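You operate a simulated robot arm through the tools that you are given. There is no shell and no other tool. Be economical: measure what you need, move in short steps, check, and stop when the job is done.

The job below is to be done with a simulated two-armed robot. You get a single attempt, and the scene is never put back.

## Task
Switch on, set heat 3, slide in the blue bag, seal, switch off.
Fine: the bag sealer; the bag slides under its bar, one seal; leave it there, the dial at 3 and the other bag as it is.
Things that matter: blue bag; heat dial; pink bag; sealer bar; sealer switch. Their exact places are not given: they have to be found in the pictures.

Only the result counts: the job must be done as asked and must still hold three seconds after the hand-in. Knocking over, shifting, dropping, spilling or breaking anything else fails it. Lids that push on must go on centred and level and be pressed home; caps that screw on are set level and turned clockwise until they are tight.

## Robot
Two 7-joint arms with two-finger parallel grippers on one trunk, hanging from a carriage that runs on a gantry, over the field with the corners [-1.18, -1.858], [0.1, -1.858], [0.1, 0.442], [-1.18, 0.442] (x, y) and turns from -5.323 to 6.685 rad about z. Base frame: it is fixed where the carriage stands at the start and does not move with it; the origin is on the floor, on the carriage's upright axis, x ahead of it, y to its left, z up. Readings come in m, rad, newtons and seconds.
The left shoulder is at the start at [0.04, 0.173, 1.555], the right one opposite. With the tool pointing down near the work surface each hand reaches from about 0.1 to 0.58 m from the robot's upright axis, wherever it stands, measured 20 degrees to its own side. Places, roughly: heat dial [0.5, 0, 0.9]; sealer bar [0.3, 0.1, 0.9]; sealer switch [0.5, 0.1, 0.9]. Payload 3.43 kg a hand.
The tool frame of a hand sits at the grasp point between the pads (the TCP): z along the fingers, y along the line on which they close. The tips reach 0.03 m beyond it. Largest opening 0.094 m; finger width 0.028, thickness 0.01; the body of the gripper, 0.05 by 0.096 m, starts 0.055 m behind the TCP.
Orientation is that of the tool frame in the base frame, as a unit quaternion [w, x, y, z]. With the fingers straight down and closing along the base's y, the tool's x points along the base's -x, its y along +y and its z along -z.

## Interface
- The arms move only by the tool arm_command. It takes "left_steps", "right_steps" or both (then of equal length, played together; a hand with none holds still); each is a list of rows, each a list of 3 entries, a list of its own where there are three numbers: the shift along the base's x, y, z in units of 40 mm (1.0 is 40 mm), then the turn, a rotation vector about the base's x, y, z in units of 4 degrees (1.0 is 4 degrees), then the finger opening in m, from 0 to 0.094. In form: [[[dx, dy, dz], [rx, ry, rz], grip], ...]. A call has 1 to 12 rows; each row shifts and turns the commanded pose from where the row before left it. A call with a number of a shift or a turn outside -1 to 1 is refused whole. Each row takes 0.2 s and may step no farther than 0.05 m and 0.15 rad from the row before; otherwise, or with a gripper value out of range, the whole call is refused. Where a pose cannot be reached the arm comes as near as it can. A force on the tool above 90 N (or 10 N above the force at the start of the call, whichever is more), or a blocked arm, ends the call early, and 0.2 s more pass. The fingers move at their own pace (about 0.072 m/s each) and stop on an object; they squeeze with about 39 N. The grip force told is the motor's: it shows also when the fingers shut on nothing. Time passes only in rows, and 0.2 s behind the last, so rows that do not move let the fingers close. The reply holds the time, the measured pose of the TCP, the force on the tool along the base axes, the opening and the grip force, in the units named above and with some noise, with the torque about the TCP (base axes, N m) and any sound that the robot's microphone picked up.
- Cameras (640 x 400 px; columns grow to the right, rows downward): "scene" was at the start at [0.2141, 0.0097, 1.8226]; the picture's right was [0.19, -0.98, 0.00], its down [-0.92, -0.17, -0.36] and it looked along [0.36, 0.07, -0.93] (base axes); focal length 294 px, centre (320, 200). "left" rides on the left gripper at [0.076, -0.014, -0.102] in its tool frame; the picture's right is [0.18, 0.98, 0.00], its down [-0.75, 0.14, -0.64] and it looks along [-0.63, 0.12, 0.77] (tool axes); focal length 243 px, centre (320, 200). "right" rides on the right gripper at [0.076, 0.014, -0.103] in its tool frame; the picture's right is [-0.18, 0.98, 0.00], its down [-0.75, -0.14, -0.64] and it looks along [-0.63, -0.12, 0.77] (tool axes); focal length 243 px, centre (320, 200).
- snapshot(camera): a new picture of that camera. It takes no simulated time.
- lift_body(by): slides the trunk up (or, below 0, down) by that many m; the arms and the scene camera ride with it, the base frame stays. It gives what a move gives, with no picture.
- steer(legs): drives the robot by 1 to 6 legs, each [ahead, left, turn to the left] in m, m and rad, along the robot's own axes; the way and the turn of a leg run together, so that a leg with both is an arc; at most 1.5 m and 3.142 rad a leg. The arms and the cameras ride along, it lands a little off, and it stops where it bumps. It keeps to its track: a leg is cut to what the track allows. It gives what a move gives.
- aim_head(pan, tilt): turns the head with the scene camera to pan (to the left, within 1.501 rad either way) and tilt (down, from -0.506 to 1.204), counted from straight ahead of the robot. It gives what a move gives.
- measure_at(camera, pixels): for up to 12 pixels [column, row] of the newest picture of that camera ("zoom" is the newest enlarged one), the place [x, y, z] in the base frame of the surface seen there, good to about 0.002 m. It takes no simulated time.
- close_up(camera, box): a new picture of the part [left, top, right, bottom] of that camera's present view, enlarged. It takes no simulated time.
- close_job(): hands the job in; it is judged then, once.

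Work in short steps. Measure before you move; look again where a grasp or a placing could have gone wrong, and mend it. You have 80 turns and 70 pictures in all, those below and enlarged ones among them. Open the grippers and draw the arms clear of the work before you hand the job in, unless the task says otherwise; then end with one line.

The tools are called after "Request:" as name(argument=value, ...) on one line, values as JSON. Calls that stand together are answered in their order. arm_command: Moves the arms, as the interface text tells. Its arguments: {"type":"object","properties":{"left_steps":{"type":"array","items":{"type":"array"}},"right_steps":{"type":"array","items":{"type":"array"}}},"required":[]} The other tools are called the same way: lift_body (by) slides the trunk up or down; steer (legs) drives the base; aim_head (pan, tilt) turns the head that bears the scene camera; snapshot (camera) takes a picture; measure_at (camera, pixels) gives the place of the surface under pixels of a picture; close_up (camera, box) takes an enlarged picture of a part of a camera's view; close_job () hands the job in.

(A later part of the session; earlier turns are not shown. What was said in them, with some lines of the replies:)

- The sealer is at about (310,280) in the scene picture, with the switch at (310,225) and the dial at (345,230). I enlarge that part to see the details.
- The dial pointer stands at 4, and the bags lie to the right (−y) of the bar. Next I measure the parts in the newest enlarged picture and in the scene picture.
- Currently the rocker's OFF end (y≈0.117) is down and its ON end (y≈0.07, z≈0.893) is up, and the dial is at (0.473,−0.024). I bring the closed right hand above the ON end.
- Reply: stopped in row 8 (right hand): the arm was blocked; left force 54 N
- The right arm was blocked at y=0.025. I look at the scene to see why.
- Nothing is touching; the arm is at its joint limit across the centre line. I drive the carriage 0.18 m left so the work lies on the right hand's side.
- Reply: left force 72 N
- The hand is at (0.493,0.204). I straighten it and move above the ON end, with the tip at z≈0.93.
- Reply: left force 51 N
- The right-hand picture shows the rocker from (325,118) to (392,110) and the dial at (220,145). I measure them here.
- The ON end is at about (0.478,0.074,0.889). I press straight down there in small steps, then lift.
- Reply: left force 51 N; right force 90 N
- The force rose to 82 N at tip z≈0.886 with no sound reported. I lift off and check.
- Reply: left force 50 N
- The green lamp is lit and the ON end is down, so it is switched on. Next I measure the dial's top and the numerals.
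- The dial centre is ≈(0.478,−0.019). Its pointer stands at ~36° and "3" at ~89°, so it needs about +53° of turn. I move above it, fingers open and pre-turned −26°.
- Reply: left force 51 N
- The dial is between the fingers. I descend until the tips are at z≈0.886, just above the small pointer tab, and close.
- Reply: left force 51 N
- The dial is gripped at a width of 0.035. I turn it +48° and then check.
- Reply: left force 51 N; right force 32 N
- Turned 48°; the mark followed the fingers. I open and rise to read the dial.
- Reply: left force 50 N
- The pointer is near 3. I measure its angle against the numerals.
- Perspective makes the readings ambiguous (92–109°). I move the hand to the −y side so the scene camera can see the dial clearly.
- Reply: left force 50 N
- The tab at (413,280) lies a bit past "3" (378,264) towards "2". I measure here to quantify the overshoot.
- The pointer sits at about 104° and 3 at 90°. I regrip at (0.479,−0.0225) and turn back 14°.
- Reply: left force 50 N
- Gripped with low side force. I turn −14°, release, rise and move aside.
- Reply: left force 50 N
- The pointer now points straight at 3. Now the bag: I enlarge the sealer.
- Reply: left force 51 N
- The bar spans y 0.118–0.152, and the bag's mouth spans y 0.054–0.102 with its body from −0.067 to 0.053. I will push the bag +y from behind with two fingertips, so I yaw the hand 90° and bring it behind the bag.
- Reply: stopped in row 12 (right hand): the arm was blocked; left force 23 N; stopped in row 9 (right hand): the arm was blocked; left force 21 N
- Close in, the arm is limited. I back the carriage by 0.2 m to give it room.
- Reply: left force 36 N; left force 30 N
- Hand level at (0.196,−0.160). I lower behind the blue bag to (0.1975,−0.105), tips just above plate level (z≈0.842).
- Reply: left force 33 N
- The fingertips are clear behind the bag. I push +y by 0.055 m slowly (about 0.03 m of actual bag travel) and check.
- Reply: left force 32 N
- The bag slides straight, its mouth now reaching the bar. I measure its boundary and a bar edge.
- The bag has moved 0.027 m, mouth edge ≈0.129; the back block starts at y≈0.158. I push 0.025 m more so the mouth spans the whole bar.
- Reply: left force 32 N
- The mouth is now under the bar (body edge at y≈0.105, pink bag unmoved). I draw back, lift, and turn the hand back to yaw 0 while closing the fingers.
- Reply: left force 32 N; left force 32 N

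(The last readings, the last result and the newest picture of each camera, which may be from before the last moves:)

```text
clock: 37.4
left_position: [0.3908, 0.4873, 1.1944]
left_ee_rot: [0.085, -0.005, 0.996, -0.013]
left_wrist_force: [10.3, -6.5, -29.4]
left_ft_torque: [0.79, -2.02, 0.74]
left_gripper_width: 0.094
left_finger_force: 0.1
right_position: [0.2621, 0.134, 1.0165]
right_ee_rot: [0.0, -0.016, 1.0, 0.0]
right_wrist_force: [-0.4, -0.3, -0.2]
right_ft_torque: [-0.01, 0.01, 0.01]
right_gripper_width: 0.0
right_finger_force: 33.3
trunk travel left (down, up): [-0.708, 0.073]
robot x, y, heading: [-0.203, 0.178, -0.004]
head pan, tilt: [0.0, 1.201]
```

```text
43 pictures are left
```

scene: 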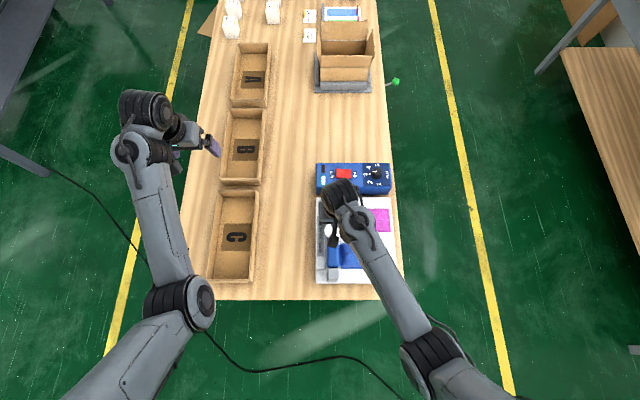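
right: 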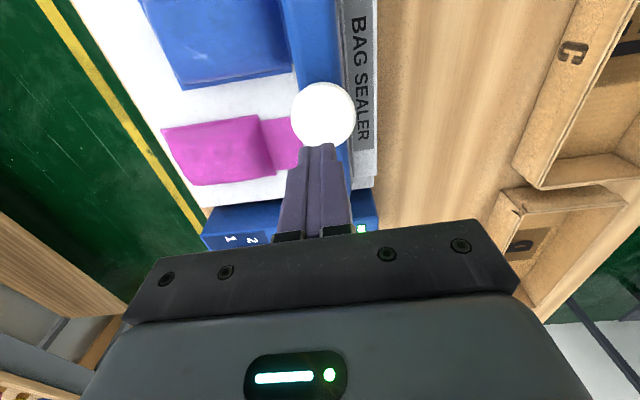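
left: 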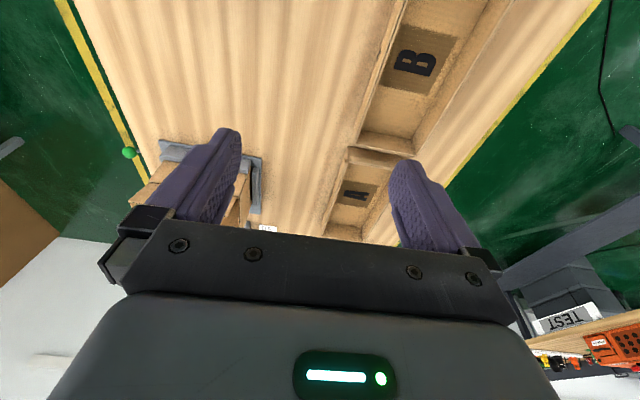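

The tip is above the white knob (top z≈0.937). I descend onto it and press down progressively in one call.

Request:
arm_command(right_steps=[[[-0.03, 0.06, -0.7], [0, 0, 0], 0.0], [[0, 0, -0.45], [0, 0, 0], 0.0], [[0, 0, -0.2], [0, 0, 0], 0.0], [[0, 0, -0.15], [0, 0, 0], 0.0], [[0, 0, -0.15], [0, 0, 0], 0.0], [[0, 0, -0.15], [0, 0, 0], 0.0]])

Request:
snapshot(camera="right")

```text
clock: 38.8
left_position: [0.3926, 0.4878, 1.194]
left_ee_rot: [0.086, -0.005, 0.996, -0.013]
left_wrist_force: [10.8, -7.1, -29.3]
left_ft_torque: [0.76, -2.02, 0.76]
left_gripper_width: 0.094
left_finger_force: 0.0
right_position: [0.2612, 0.1367, 0.9445]
right_ee_rot: [0.0, -0.018, 1.0, 0.001]
right_wrist_force: [-0.4, 0.9, 2.7]
right_ft_torque: [0.0, 0.04, 0.03]
right_gripper_width: 0.0001
right_finger_force: 33.6
trunk travel left (down, up): [-0.708, 0.073]
robot x, y, heading: [-0.202, 0.1814, -0.002]
head pan, tilt: [0.0, 1.201]
```

```text
42 pictures are left
```

right: 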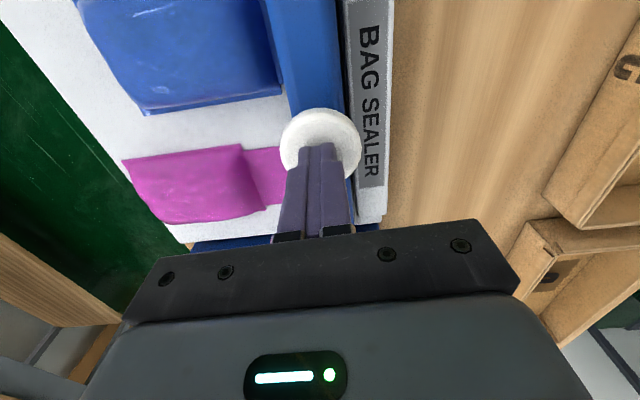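

The bar is moving down easily (2.7 N, tip z≈0.915). I keep pressing until a firm stop.

Request:
arm_command(right_steps=[[[0, 0, -0.15], [0, 0, 0], 0.0], [[0, 0, -0.15], [0, 0, 0], 0.0], [[0, 0, -0.15], [0, 0, 0], 0.0], [[0, 0, -0.1], [0, 0, 0], 0.0], [[0, 0, 0], [0, 0, 0], 0.0]])

```text
clock: 39.6
left_position: [0.3918, 0.4854, 1.1946]
left_ee_rot: [0.086, -0.004, 0.996, -0.013]
left_wrist_force: [7.4, -3.9, -16.8]
left_ft_torque: [0.35, -0.95, 0.36]
left_gripper_width: 0.0938
left_finger_force: 0.0
right_position: [0.2655, 0.1383, 0.934]
right_ee_rot: [0.001, -0.018, 1.0, 0.002]
right_wrist_force: [-10.3, -5.7, 30.1]
right_ft_torque: [-0.21, 0.48, -0.01]
right_gripper_width: 0.0
right_finger_force: 32.5
trunk travel left (down, up): [-0.708, 0.073]
robot x, y, heading: [-0.2003, 0.1801, -0.001]
head pan, tilt: [0.0, 1.201]
stopped in row 4 (right hand): the force on the tool passed its limit at 102 N (the readings are from after the stop); the commanded pose is now the measured one
```

Firm stop reached at tip z≈0.904; now pressing with 30 N. I hold about 1 s and look at the lamps.

Request:
arm_command(right_steps=[[[0, 0, 0], [0, 0, 0], 0.0], [[0, 0, 0], [0, 0, 0], 0.0], [[0, 0, 0], [0, 0, 0], 0.0], [[0, 0, 0], [0, 0, 0], 0.0]])

Request:
close_up(camera="scene", box=[300, 150, 428, 300])

Request:
snapshot(camera="right")

```text
clock: 40.6
left_position: [0.3927, 0.4855, 1.1949]
left_ee_rot: [0.086, -0.006, 0.996, -0.012]
left_wrist_force: [9.6, -6.6, -24.1]
left_ft_torque: [0.66, -1.57, 0.71]
left_gripper_width: 0.0939
left_finger_force: 0.1
right_position: [0.265, 0.1387, 0.934]
right_ee_rot: [0.002, -0.018, 1.0, 0.002]
right_wrist_force: [-14.1, -6.5, 51.3]
right_ft_torque: [-0.27, 0.73, -0.26]
right_gripper_width: 0.0
right_finger_force: 32.9
trunk travel left (down, up): [-0.708, 0.073]
robot x, y, heading: [-0.2, 0.1759, -0.006]
head pan, tilt: [0.0, 1.201]
```

```text
2.67 times, centred on (364, 225) of scene
```

zoom: 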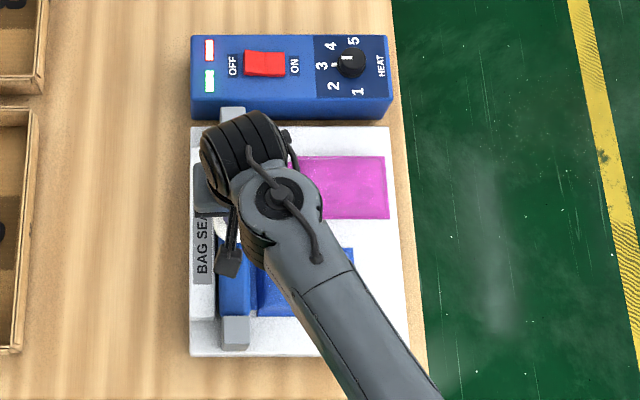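

```text
40 pictures are left
```

right: 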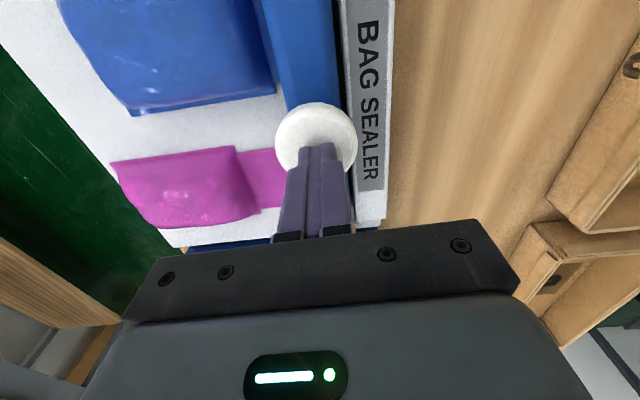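

Both lamps now shine: the red one shows sealing in progress. I hold further and watch for it to change.

Request:
arm_command(right_steps=[[[0, 0, 0], [0, 0, 0], 0.0], [[0, 0, 0], [0, 0, 0], 0.0], [[0, 0, 0], [0, 0, 0], 0.0], [[0, 0, 0], [0, 0, 0], 0.0], [[0, 0, 0], [0, 0, 0], 0.0]])

Request:
close_up(camera="scene", box=[300, 150, 428, 230])

```text
clock: 41.8
left_position: [0.3917, 0.4854, 1.1956]
left_ee_rot: [0.085, -0.005, 0.996, -0.012]
left_wrist_force: [10.9, -6.6, -27.1]
left_ft_torque: [0.72, -1.79, 0.66]
left_gripper_width: 0.094
left_finger_force: 0.2
right_position: [0.2649, 0.1387, 0.9341]
right_ee_rot: [0.002, -0.018, 1.0, 0.003]
right_wrist_force: [-16.9, -5.9, 57.3]
right_ft_torque: [-0.27, 0.8, -0.09]
right_gripper_width: 0.0
right_finger_force: 33.3
trunk travel left (down, up): [-0.708, 0.073]
robot x, y, heading: [-0.2024, 0.1761, -0.002]
head pan, tilt: [0.0, 1.201]
```

```text
5.00 times, centred on (364, 190) of scene
```

zoom: 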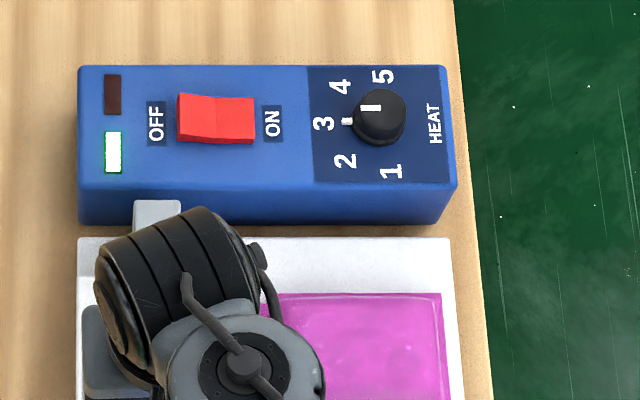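

The red lamp has gone out, so the seal is done. I lift straight off the knob.

Request:
arm_command(right_steps=[[[0, 0, 0.2], [0, 0, 0], 0.0], [[0, 0, 0.3], [0, 0, 0], 0.0], [[0, 0, 0.5], [0, 0, 0], 0.0], [[0, 0, 0.8], [0, 0, 0], 0.0], [[0, 0, 0.8], [0, 0, 0], 0.0], [[0, 0, 0], [0, 0, 0], 0.0]])

Request:
snapshot(camera="right")

```text
clock: 43.2
left_position: [0.3904, 0.4863, 1.1958]
left_ee_rot: [0.085, -0.005, 0.996, -0.013]
left_wrist_force: [9.3, -5.9, -26.2]
left_ft_torque: [0.73, -1.87, 0.65]
left_gripper_width: 0.0942
left_finger_force: 0.2
right_position: [0.2618, 0.1398, 1.0367]
right_ee_rot: [0.001, -0.018, 1.0, 0.002]
right_wrist_force: [0.1, -0.7, -0.6]
right_ft_torque: [-0.01, 0.01, 0.0]
right_gripper_width: 0.0
right_finger_force: 33.2
trunk travel left (down, up): [-0.708, 0.073]
robot x, y, heading: [-0.2031, 0.1794, -0.003]
head pan, tilt: [0.0, 1.201]
```

```text
38 pictures are left
```

right: 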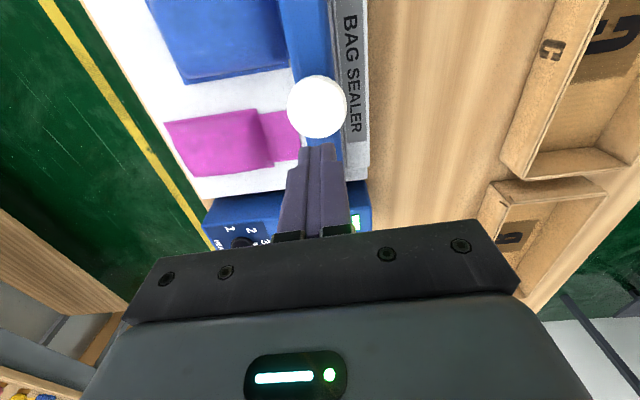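

The bar is back up. I drive ahead 0.2 m to bring the hand near the switch.

Request:
steer(legs=[[0.2, 0, 0]])

Request:
snapshot(camera="right")

Request:
measure_at(camera="right", pixels=[[320, 110], [300, 120], [280, 125], [310, 100], [330, 120]])

```text
clock: 44.8
left_position: [0.5908, 0.4866, 1.1941]
left_ee_rot: [0.086, -0.005, 0.996, -0.012]
left_wrist_force: [9.6, -5.9, -26.5]
left_ft_torque: [0.68, -1.83, 0.7]
left_gripper_width: 0.0942
left_finger_force: 0.1
right_position: [0.4622, 0.1388, 1.0366]
right_ee_rot: [0.0, -0.018, 1.0, 0.002]
right_wrist_force: [0.1, -0.3, 0.1]
right_ft_torque: [0.01, -0.01, -0.01]
right_gripper_width: 0.0
right_finger_force: 33.2
trunk travel left (down, up): [-0.708, 0.073]
robot x, y, heading: [-0.0057, 0.1757, 0.001]
head pan, tilt: [0.0, 1.201]
```

```text
37 pictures are left
```

right: 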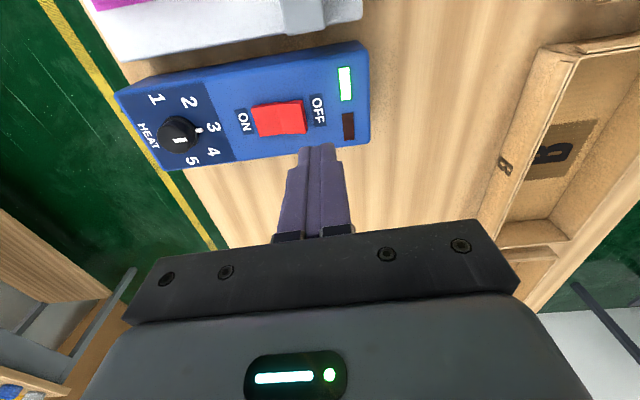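

```text
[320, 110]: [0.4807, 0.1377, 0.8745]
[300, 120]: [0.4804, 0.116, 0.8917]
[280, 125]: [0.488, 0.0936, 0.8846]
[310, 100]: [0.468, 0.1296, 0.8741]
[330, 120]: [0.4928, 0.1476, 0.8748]
```

The OFF end is up at (0.478,0.116,0.892). I go above it and press down.

Request:
arm_command(right_steps=[[[0.4, -0.57, 0], [0, 0, 0], 0.0], [[0, 0, -0.9], [0, 0, 0], 0.0], [[0, 0, -0.9], [0, 0, 0], 0.0], [[0, 0, -0.8], [0, 0, 0], 0.0], [[0, 0, -0.15], [0, 0, 0], 0.0], [[0, 0, -0.15], [0, 0, 0], 0.0], [[0, 0, -0.12], [0, 0, 0], 0.0]])

```text
clock: 46.4
left_position: [0.5901, 0.4864, 1.1949]
left_ee_rot: [0.086, -0.005, 0.996, -0.013]
left_wrist_force: [9.2, -6.4, -23.2]
left_ft_torque: [0.7, -1.6, 0.65]
left_gripper_width: 0.0939
left_finger_force: 0.1
right_position: [0.4787, 0.116, 0.9161]
right_ee_rot: [0.001, -0.019, 1.0, 0.003]
right_wrist_force: [-1.5, -1.1, 5.2]
right_ft_torque: [-0.09, 0.13, -0.03]
right_gripper_width: 0.0001
right_finger_force: 33.2
trunk travel left (down, up): [-0.708, 0.073]
robot x, y, heading: [-0.0043, 0.1808, 0.0]
head pan, tilt: [0.0, 1.201]
```

Only 5 N so far; I press a little further and look at the lamps.

Request:
arm_command(right_steps=[[[0, 0, -0.08], [0, 0, 0], 0.0], [[0, 0, -0.08], [0, 0, 0], 0.0], [[0, 0, 0.5], [0, 0, 0], 0.0], [[0, 0, 0.9], [0, 0, 0], 0.0], [[0, 0, 0.9], [0, 0, 0], 0.0]])

Request:
snapshot(camera="right")

```text
clock: 47.6
left_position: [0.5893, 0.4866, 1.1945]
left_ee_rot: [0.086, -0.006, 0.996, -0.013]
left_wrist_force: [9.0, -5.2, -24.2]
left_ft_torque: [0.65, -1.66, 0.68]
left_gripper_width: 0.0939
left_finger_force: 0.1
right_position: [0.4763, 0.1153, 1.0014]
right_ee_rot: [-0.001, -0.018, 1.0, 0.002]
right_wrist_force: [1.2, -0.6, -1.0]
right_ft_torque: [0.01, -0.01, -0.01]
right_gripper_width: 0.0
right_finger_force: 33.3
trunk travel left (down, up): [-0.708, 0.073]
robot x, y, heading: [-0.002, 0.179, 0.002]
head pan, tilt: [0.0, 1.201]
```

```text
36 pictures are left
```

right: 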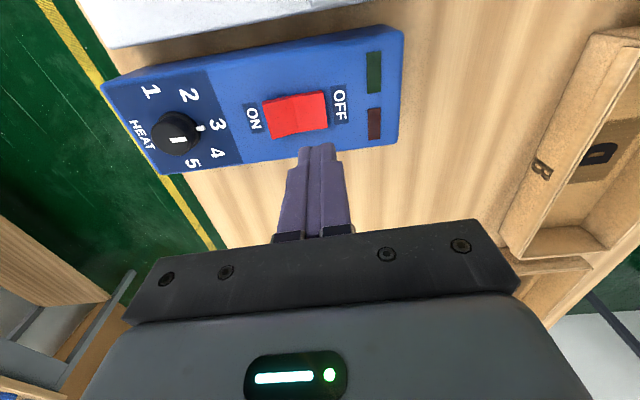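

The lamps are dark and the rocker is off. I open the gripper, raise and move the arm aside for a last look.

Request:
arm_command(right_steps=[[[0, 0, 0.9], [0, 0, 0], 0.06], [[0, -0.6, 0.8], [0, 0, 0], 0.09], [[0, -0.9, 0.5], [0, 0, 0], 0.09], [[0, -0.9, 0.3], [0, 0, 0], 0.09], [[0, -0.9, 0], [0, 0, 0], 0.09], [[0, -0.9, 0], [0, 0, 0], 0.09], [[0, -0.9, 0], [0, 0, 0], 0.09], [[0, -0.9, 0], [0, 0, 0], 0.09], [[0, -0.9, 0], [0, 0, 0], 0.09]])

Request:
close_up(camera="scene", box=[290, 200, 430, 360])

Request:
close_up(camera="scene", box=[300, 200, 412, 260])

```text
clock: 48.8
left_position: [0.59, 0.4877, 1.1956]
left_ee_rot: [0.085, -0.005, 0.996, -0.012]
left_wrist_force: [6.7, -2.5, -14.1]
left_ft_torque: [0.27, -0.83, 0.26]
left_gripper_width: 0.0937
left_finger_force: 0.0
right_position: [0.481, -0.0101, 1.1018]
right_ee_rot: [0.006, -0.01, 1.0, 0.004]
right_wrist_force: [9.0, -4.1, -23.2]
right_ft_torque: [0.47, -0.86, 0.36]
right_gripper_width: 0.09
right_finger_force: 0.0
trunk travel left (down, up): [-0.708, 0.073]
robot x, y, heading: [-0.0022, 0.1778, -0.002]
head pan, tilt: [0.0, 1.201]
stopped in row 6 (right hand): the force on the tool passed its limit at 111 N (the readings are from after the stop); the commanded pose is now the measured one
```

```text
2.50 times, centred on (360, 280) of scene
```

zoom: 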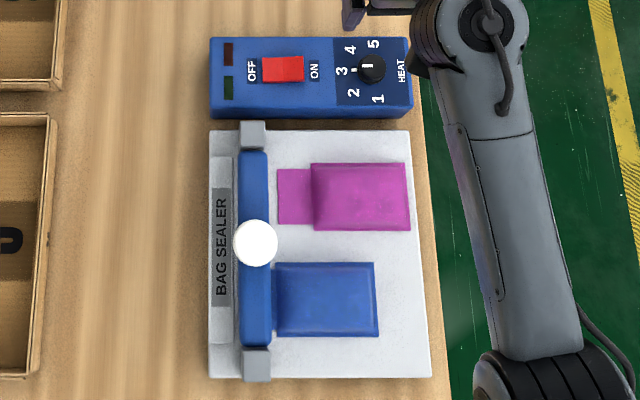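

```text
5.71 times, centred on (356, 230) of scene
```

zoom: 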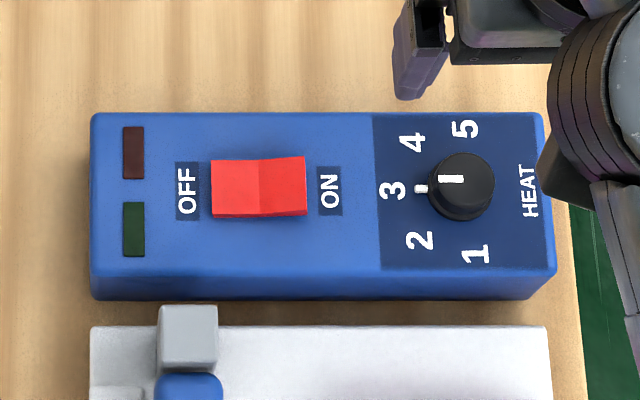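

All is as asked: off, dial at 3, bag under the bar, pink bag in place. The arm stopped in free air at its limit; I move it further aside and take one last overall picture.

Request:
arm_command(right_steps=[[[0, -0.7, 0], [0, 0, 0], 0.09], [[0, -0.7, 0], [0, 0, 0], 0.09], [[0, -0.7, 0], [0, 0, 0], 0.09], [[0, -0.7, 0], [0, 0, 0], 0.09], [[0, -0.7, 0], [0, 0, 0], 0.09]])

Request:
snapshot(camera="scene")

```text
clock: 49.2
left_position: [0.591, 0.486, 1.195]
left_ee_rot: [0.086, -0.005, 0.996, -0.012]
left_wrist_force: [4.2, -2.1, -11.7]
left_ft_torque: [0.22, -0.67, 0.24]
left_gripper_width: 0.094
left_finger_force: 0.2
right_position: [0.4838, -0.034, 1.1022]
right_ee_rot: [0.011, -0.003, 1.0, 0.003]
right_wrist_force: [7.3, -5.2, -19.4]
right_ft_torque: [0.66, -0.81, 0.51]
right_gripper_width: 0.09
right_finger_force: 0.0
trunk travel left (down, up): [-0.708, 0.073]
robot x, y, heading: [-0.0039, 0.1781, -0.002]
head pan, tilt: [0.0, 1.201]
stopped in row 2 (right hand): the force on the tool passed its limit at 104 N (the readings are from after the stop); the commanded pose is now the measured one
```

```text
33 pictures are left
```

scene: 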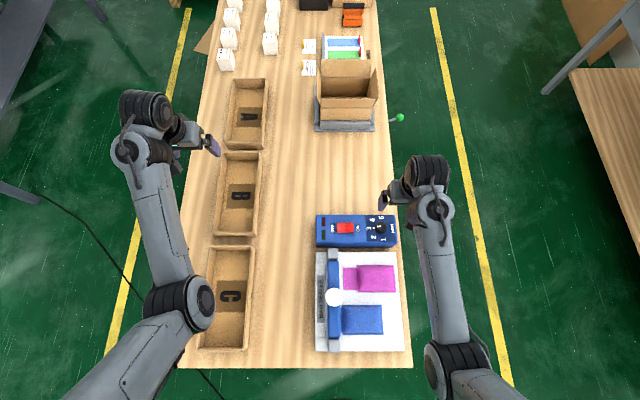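

The hand hangs open and clear 0.17 m above the unit, and nothing is disturbed. I hand in.

Request:
close_job()

```text
The job is handed in.
```

I switched the sealer on, set the dial to 3, slid the blue bag under the bar, made one seal (the red lamp lit, then went out) and switched it off; the bag was left in place and the pink bag was not touched.
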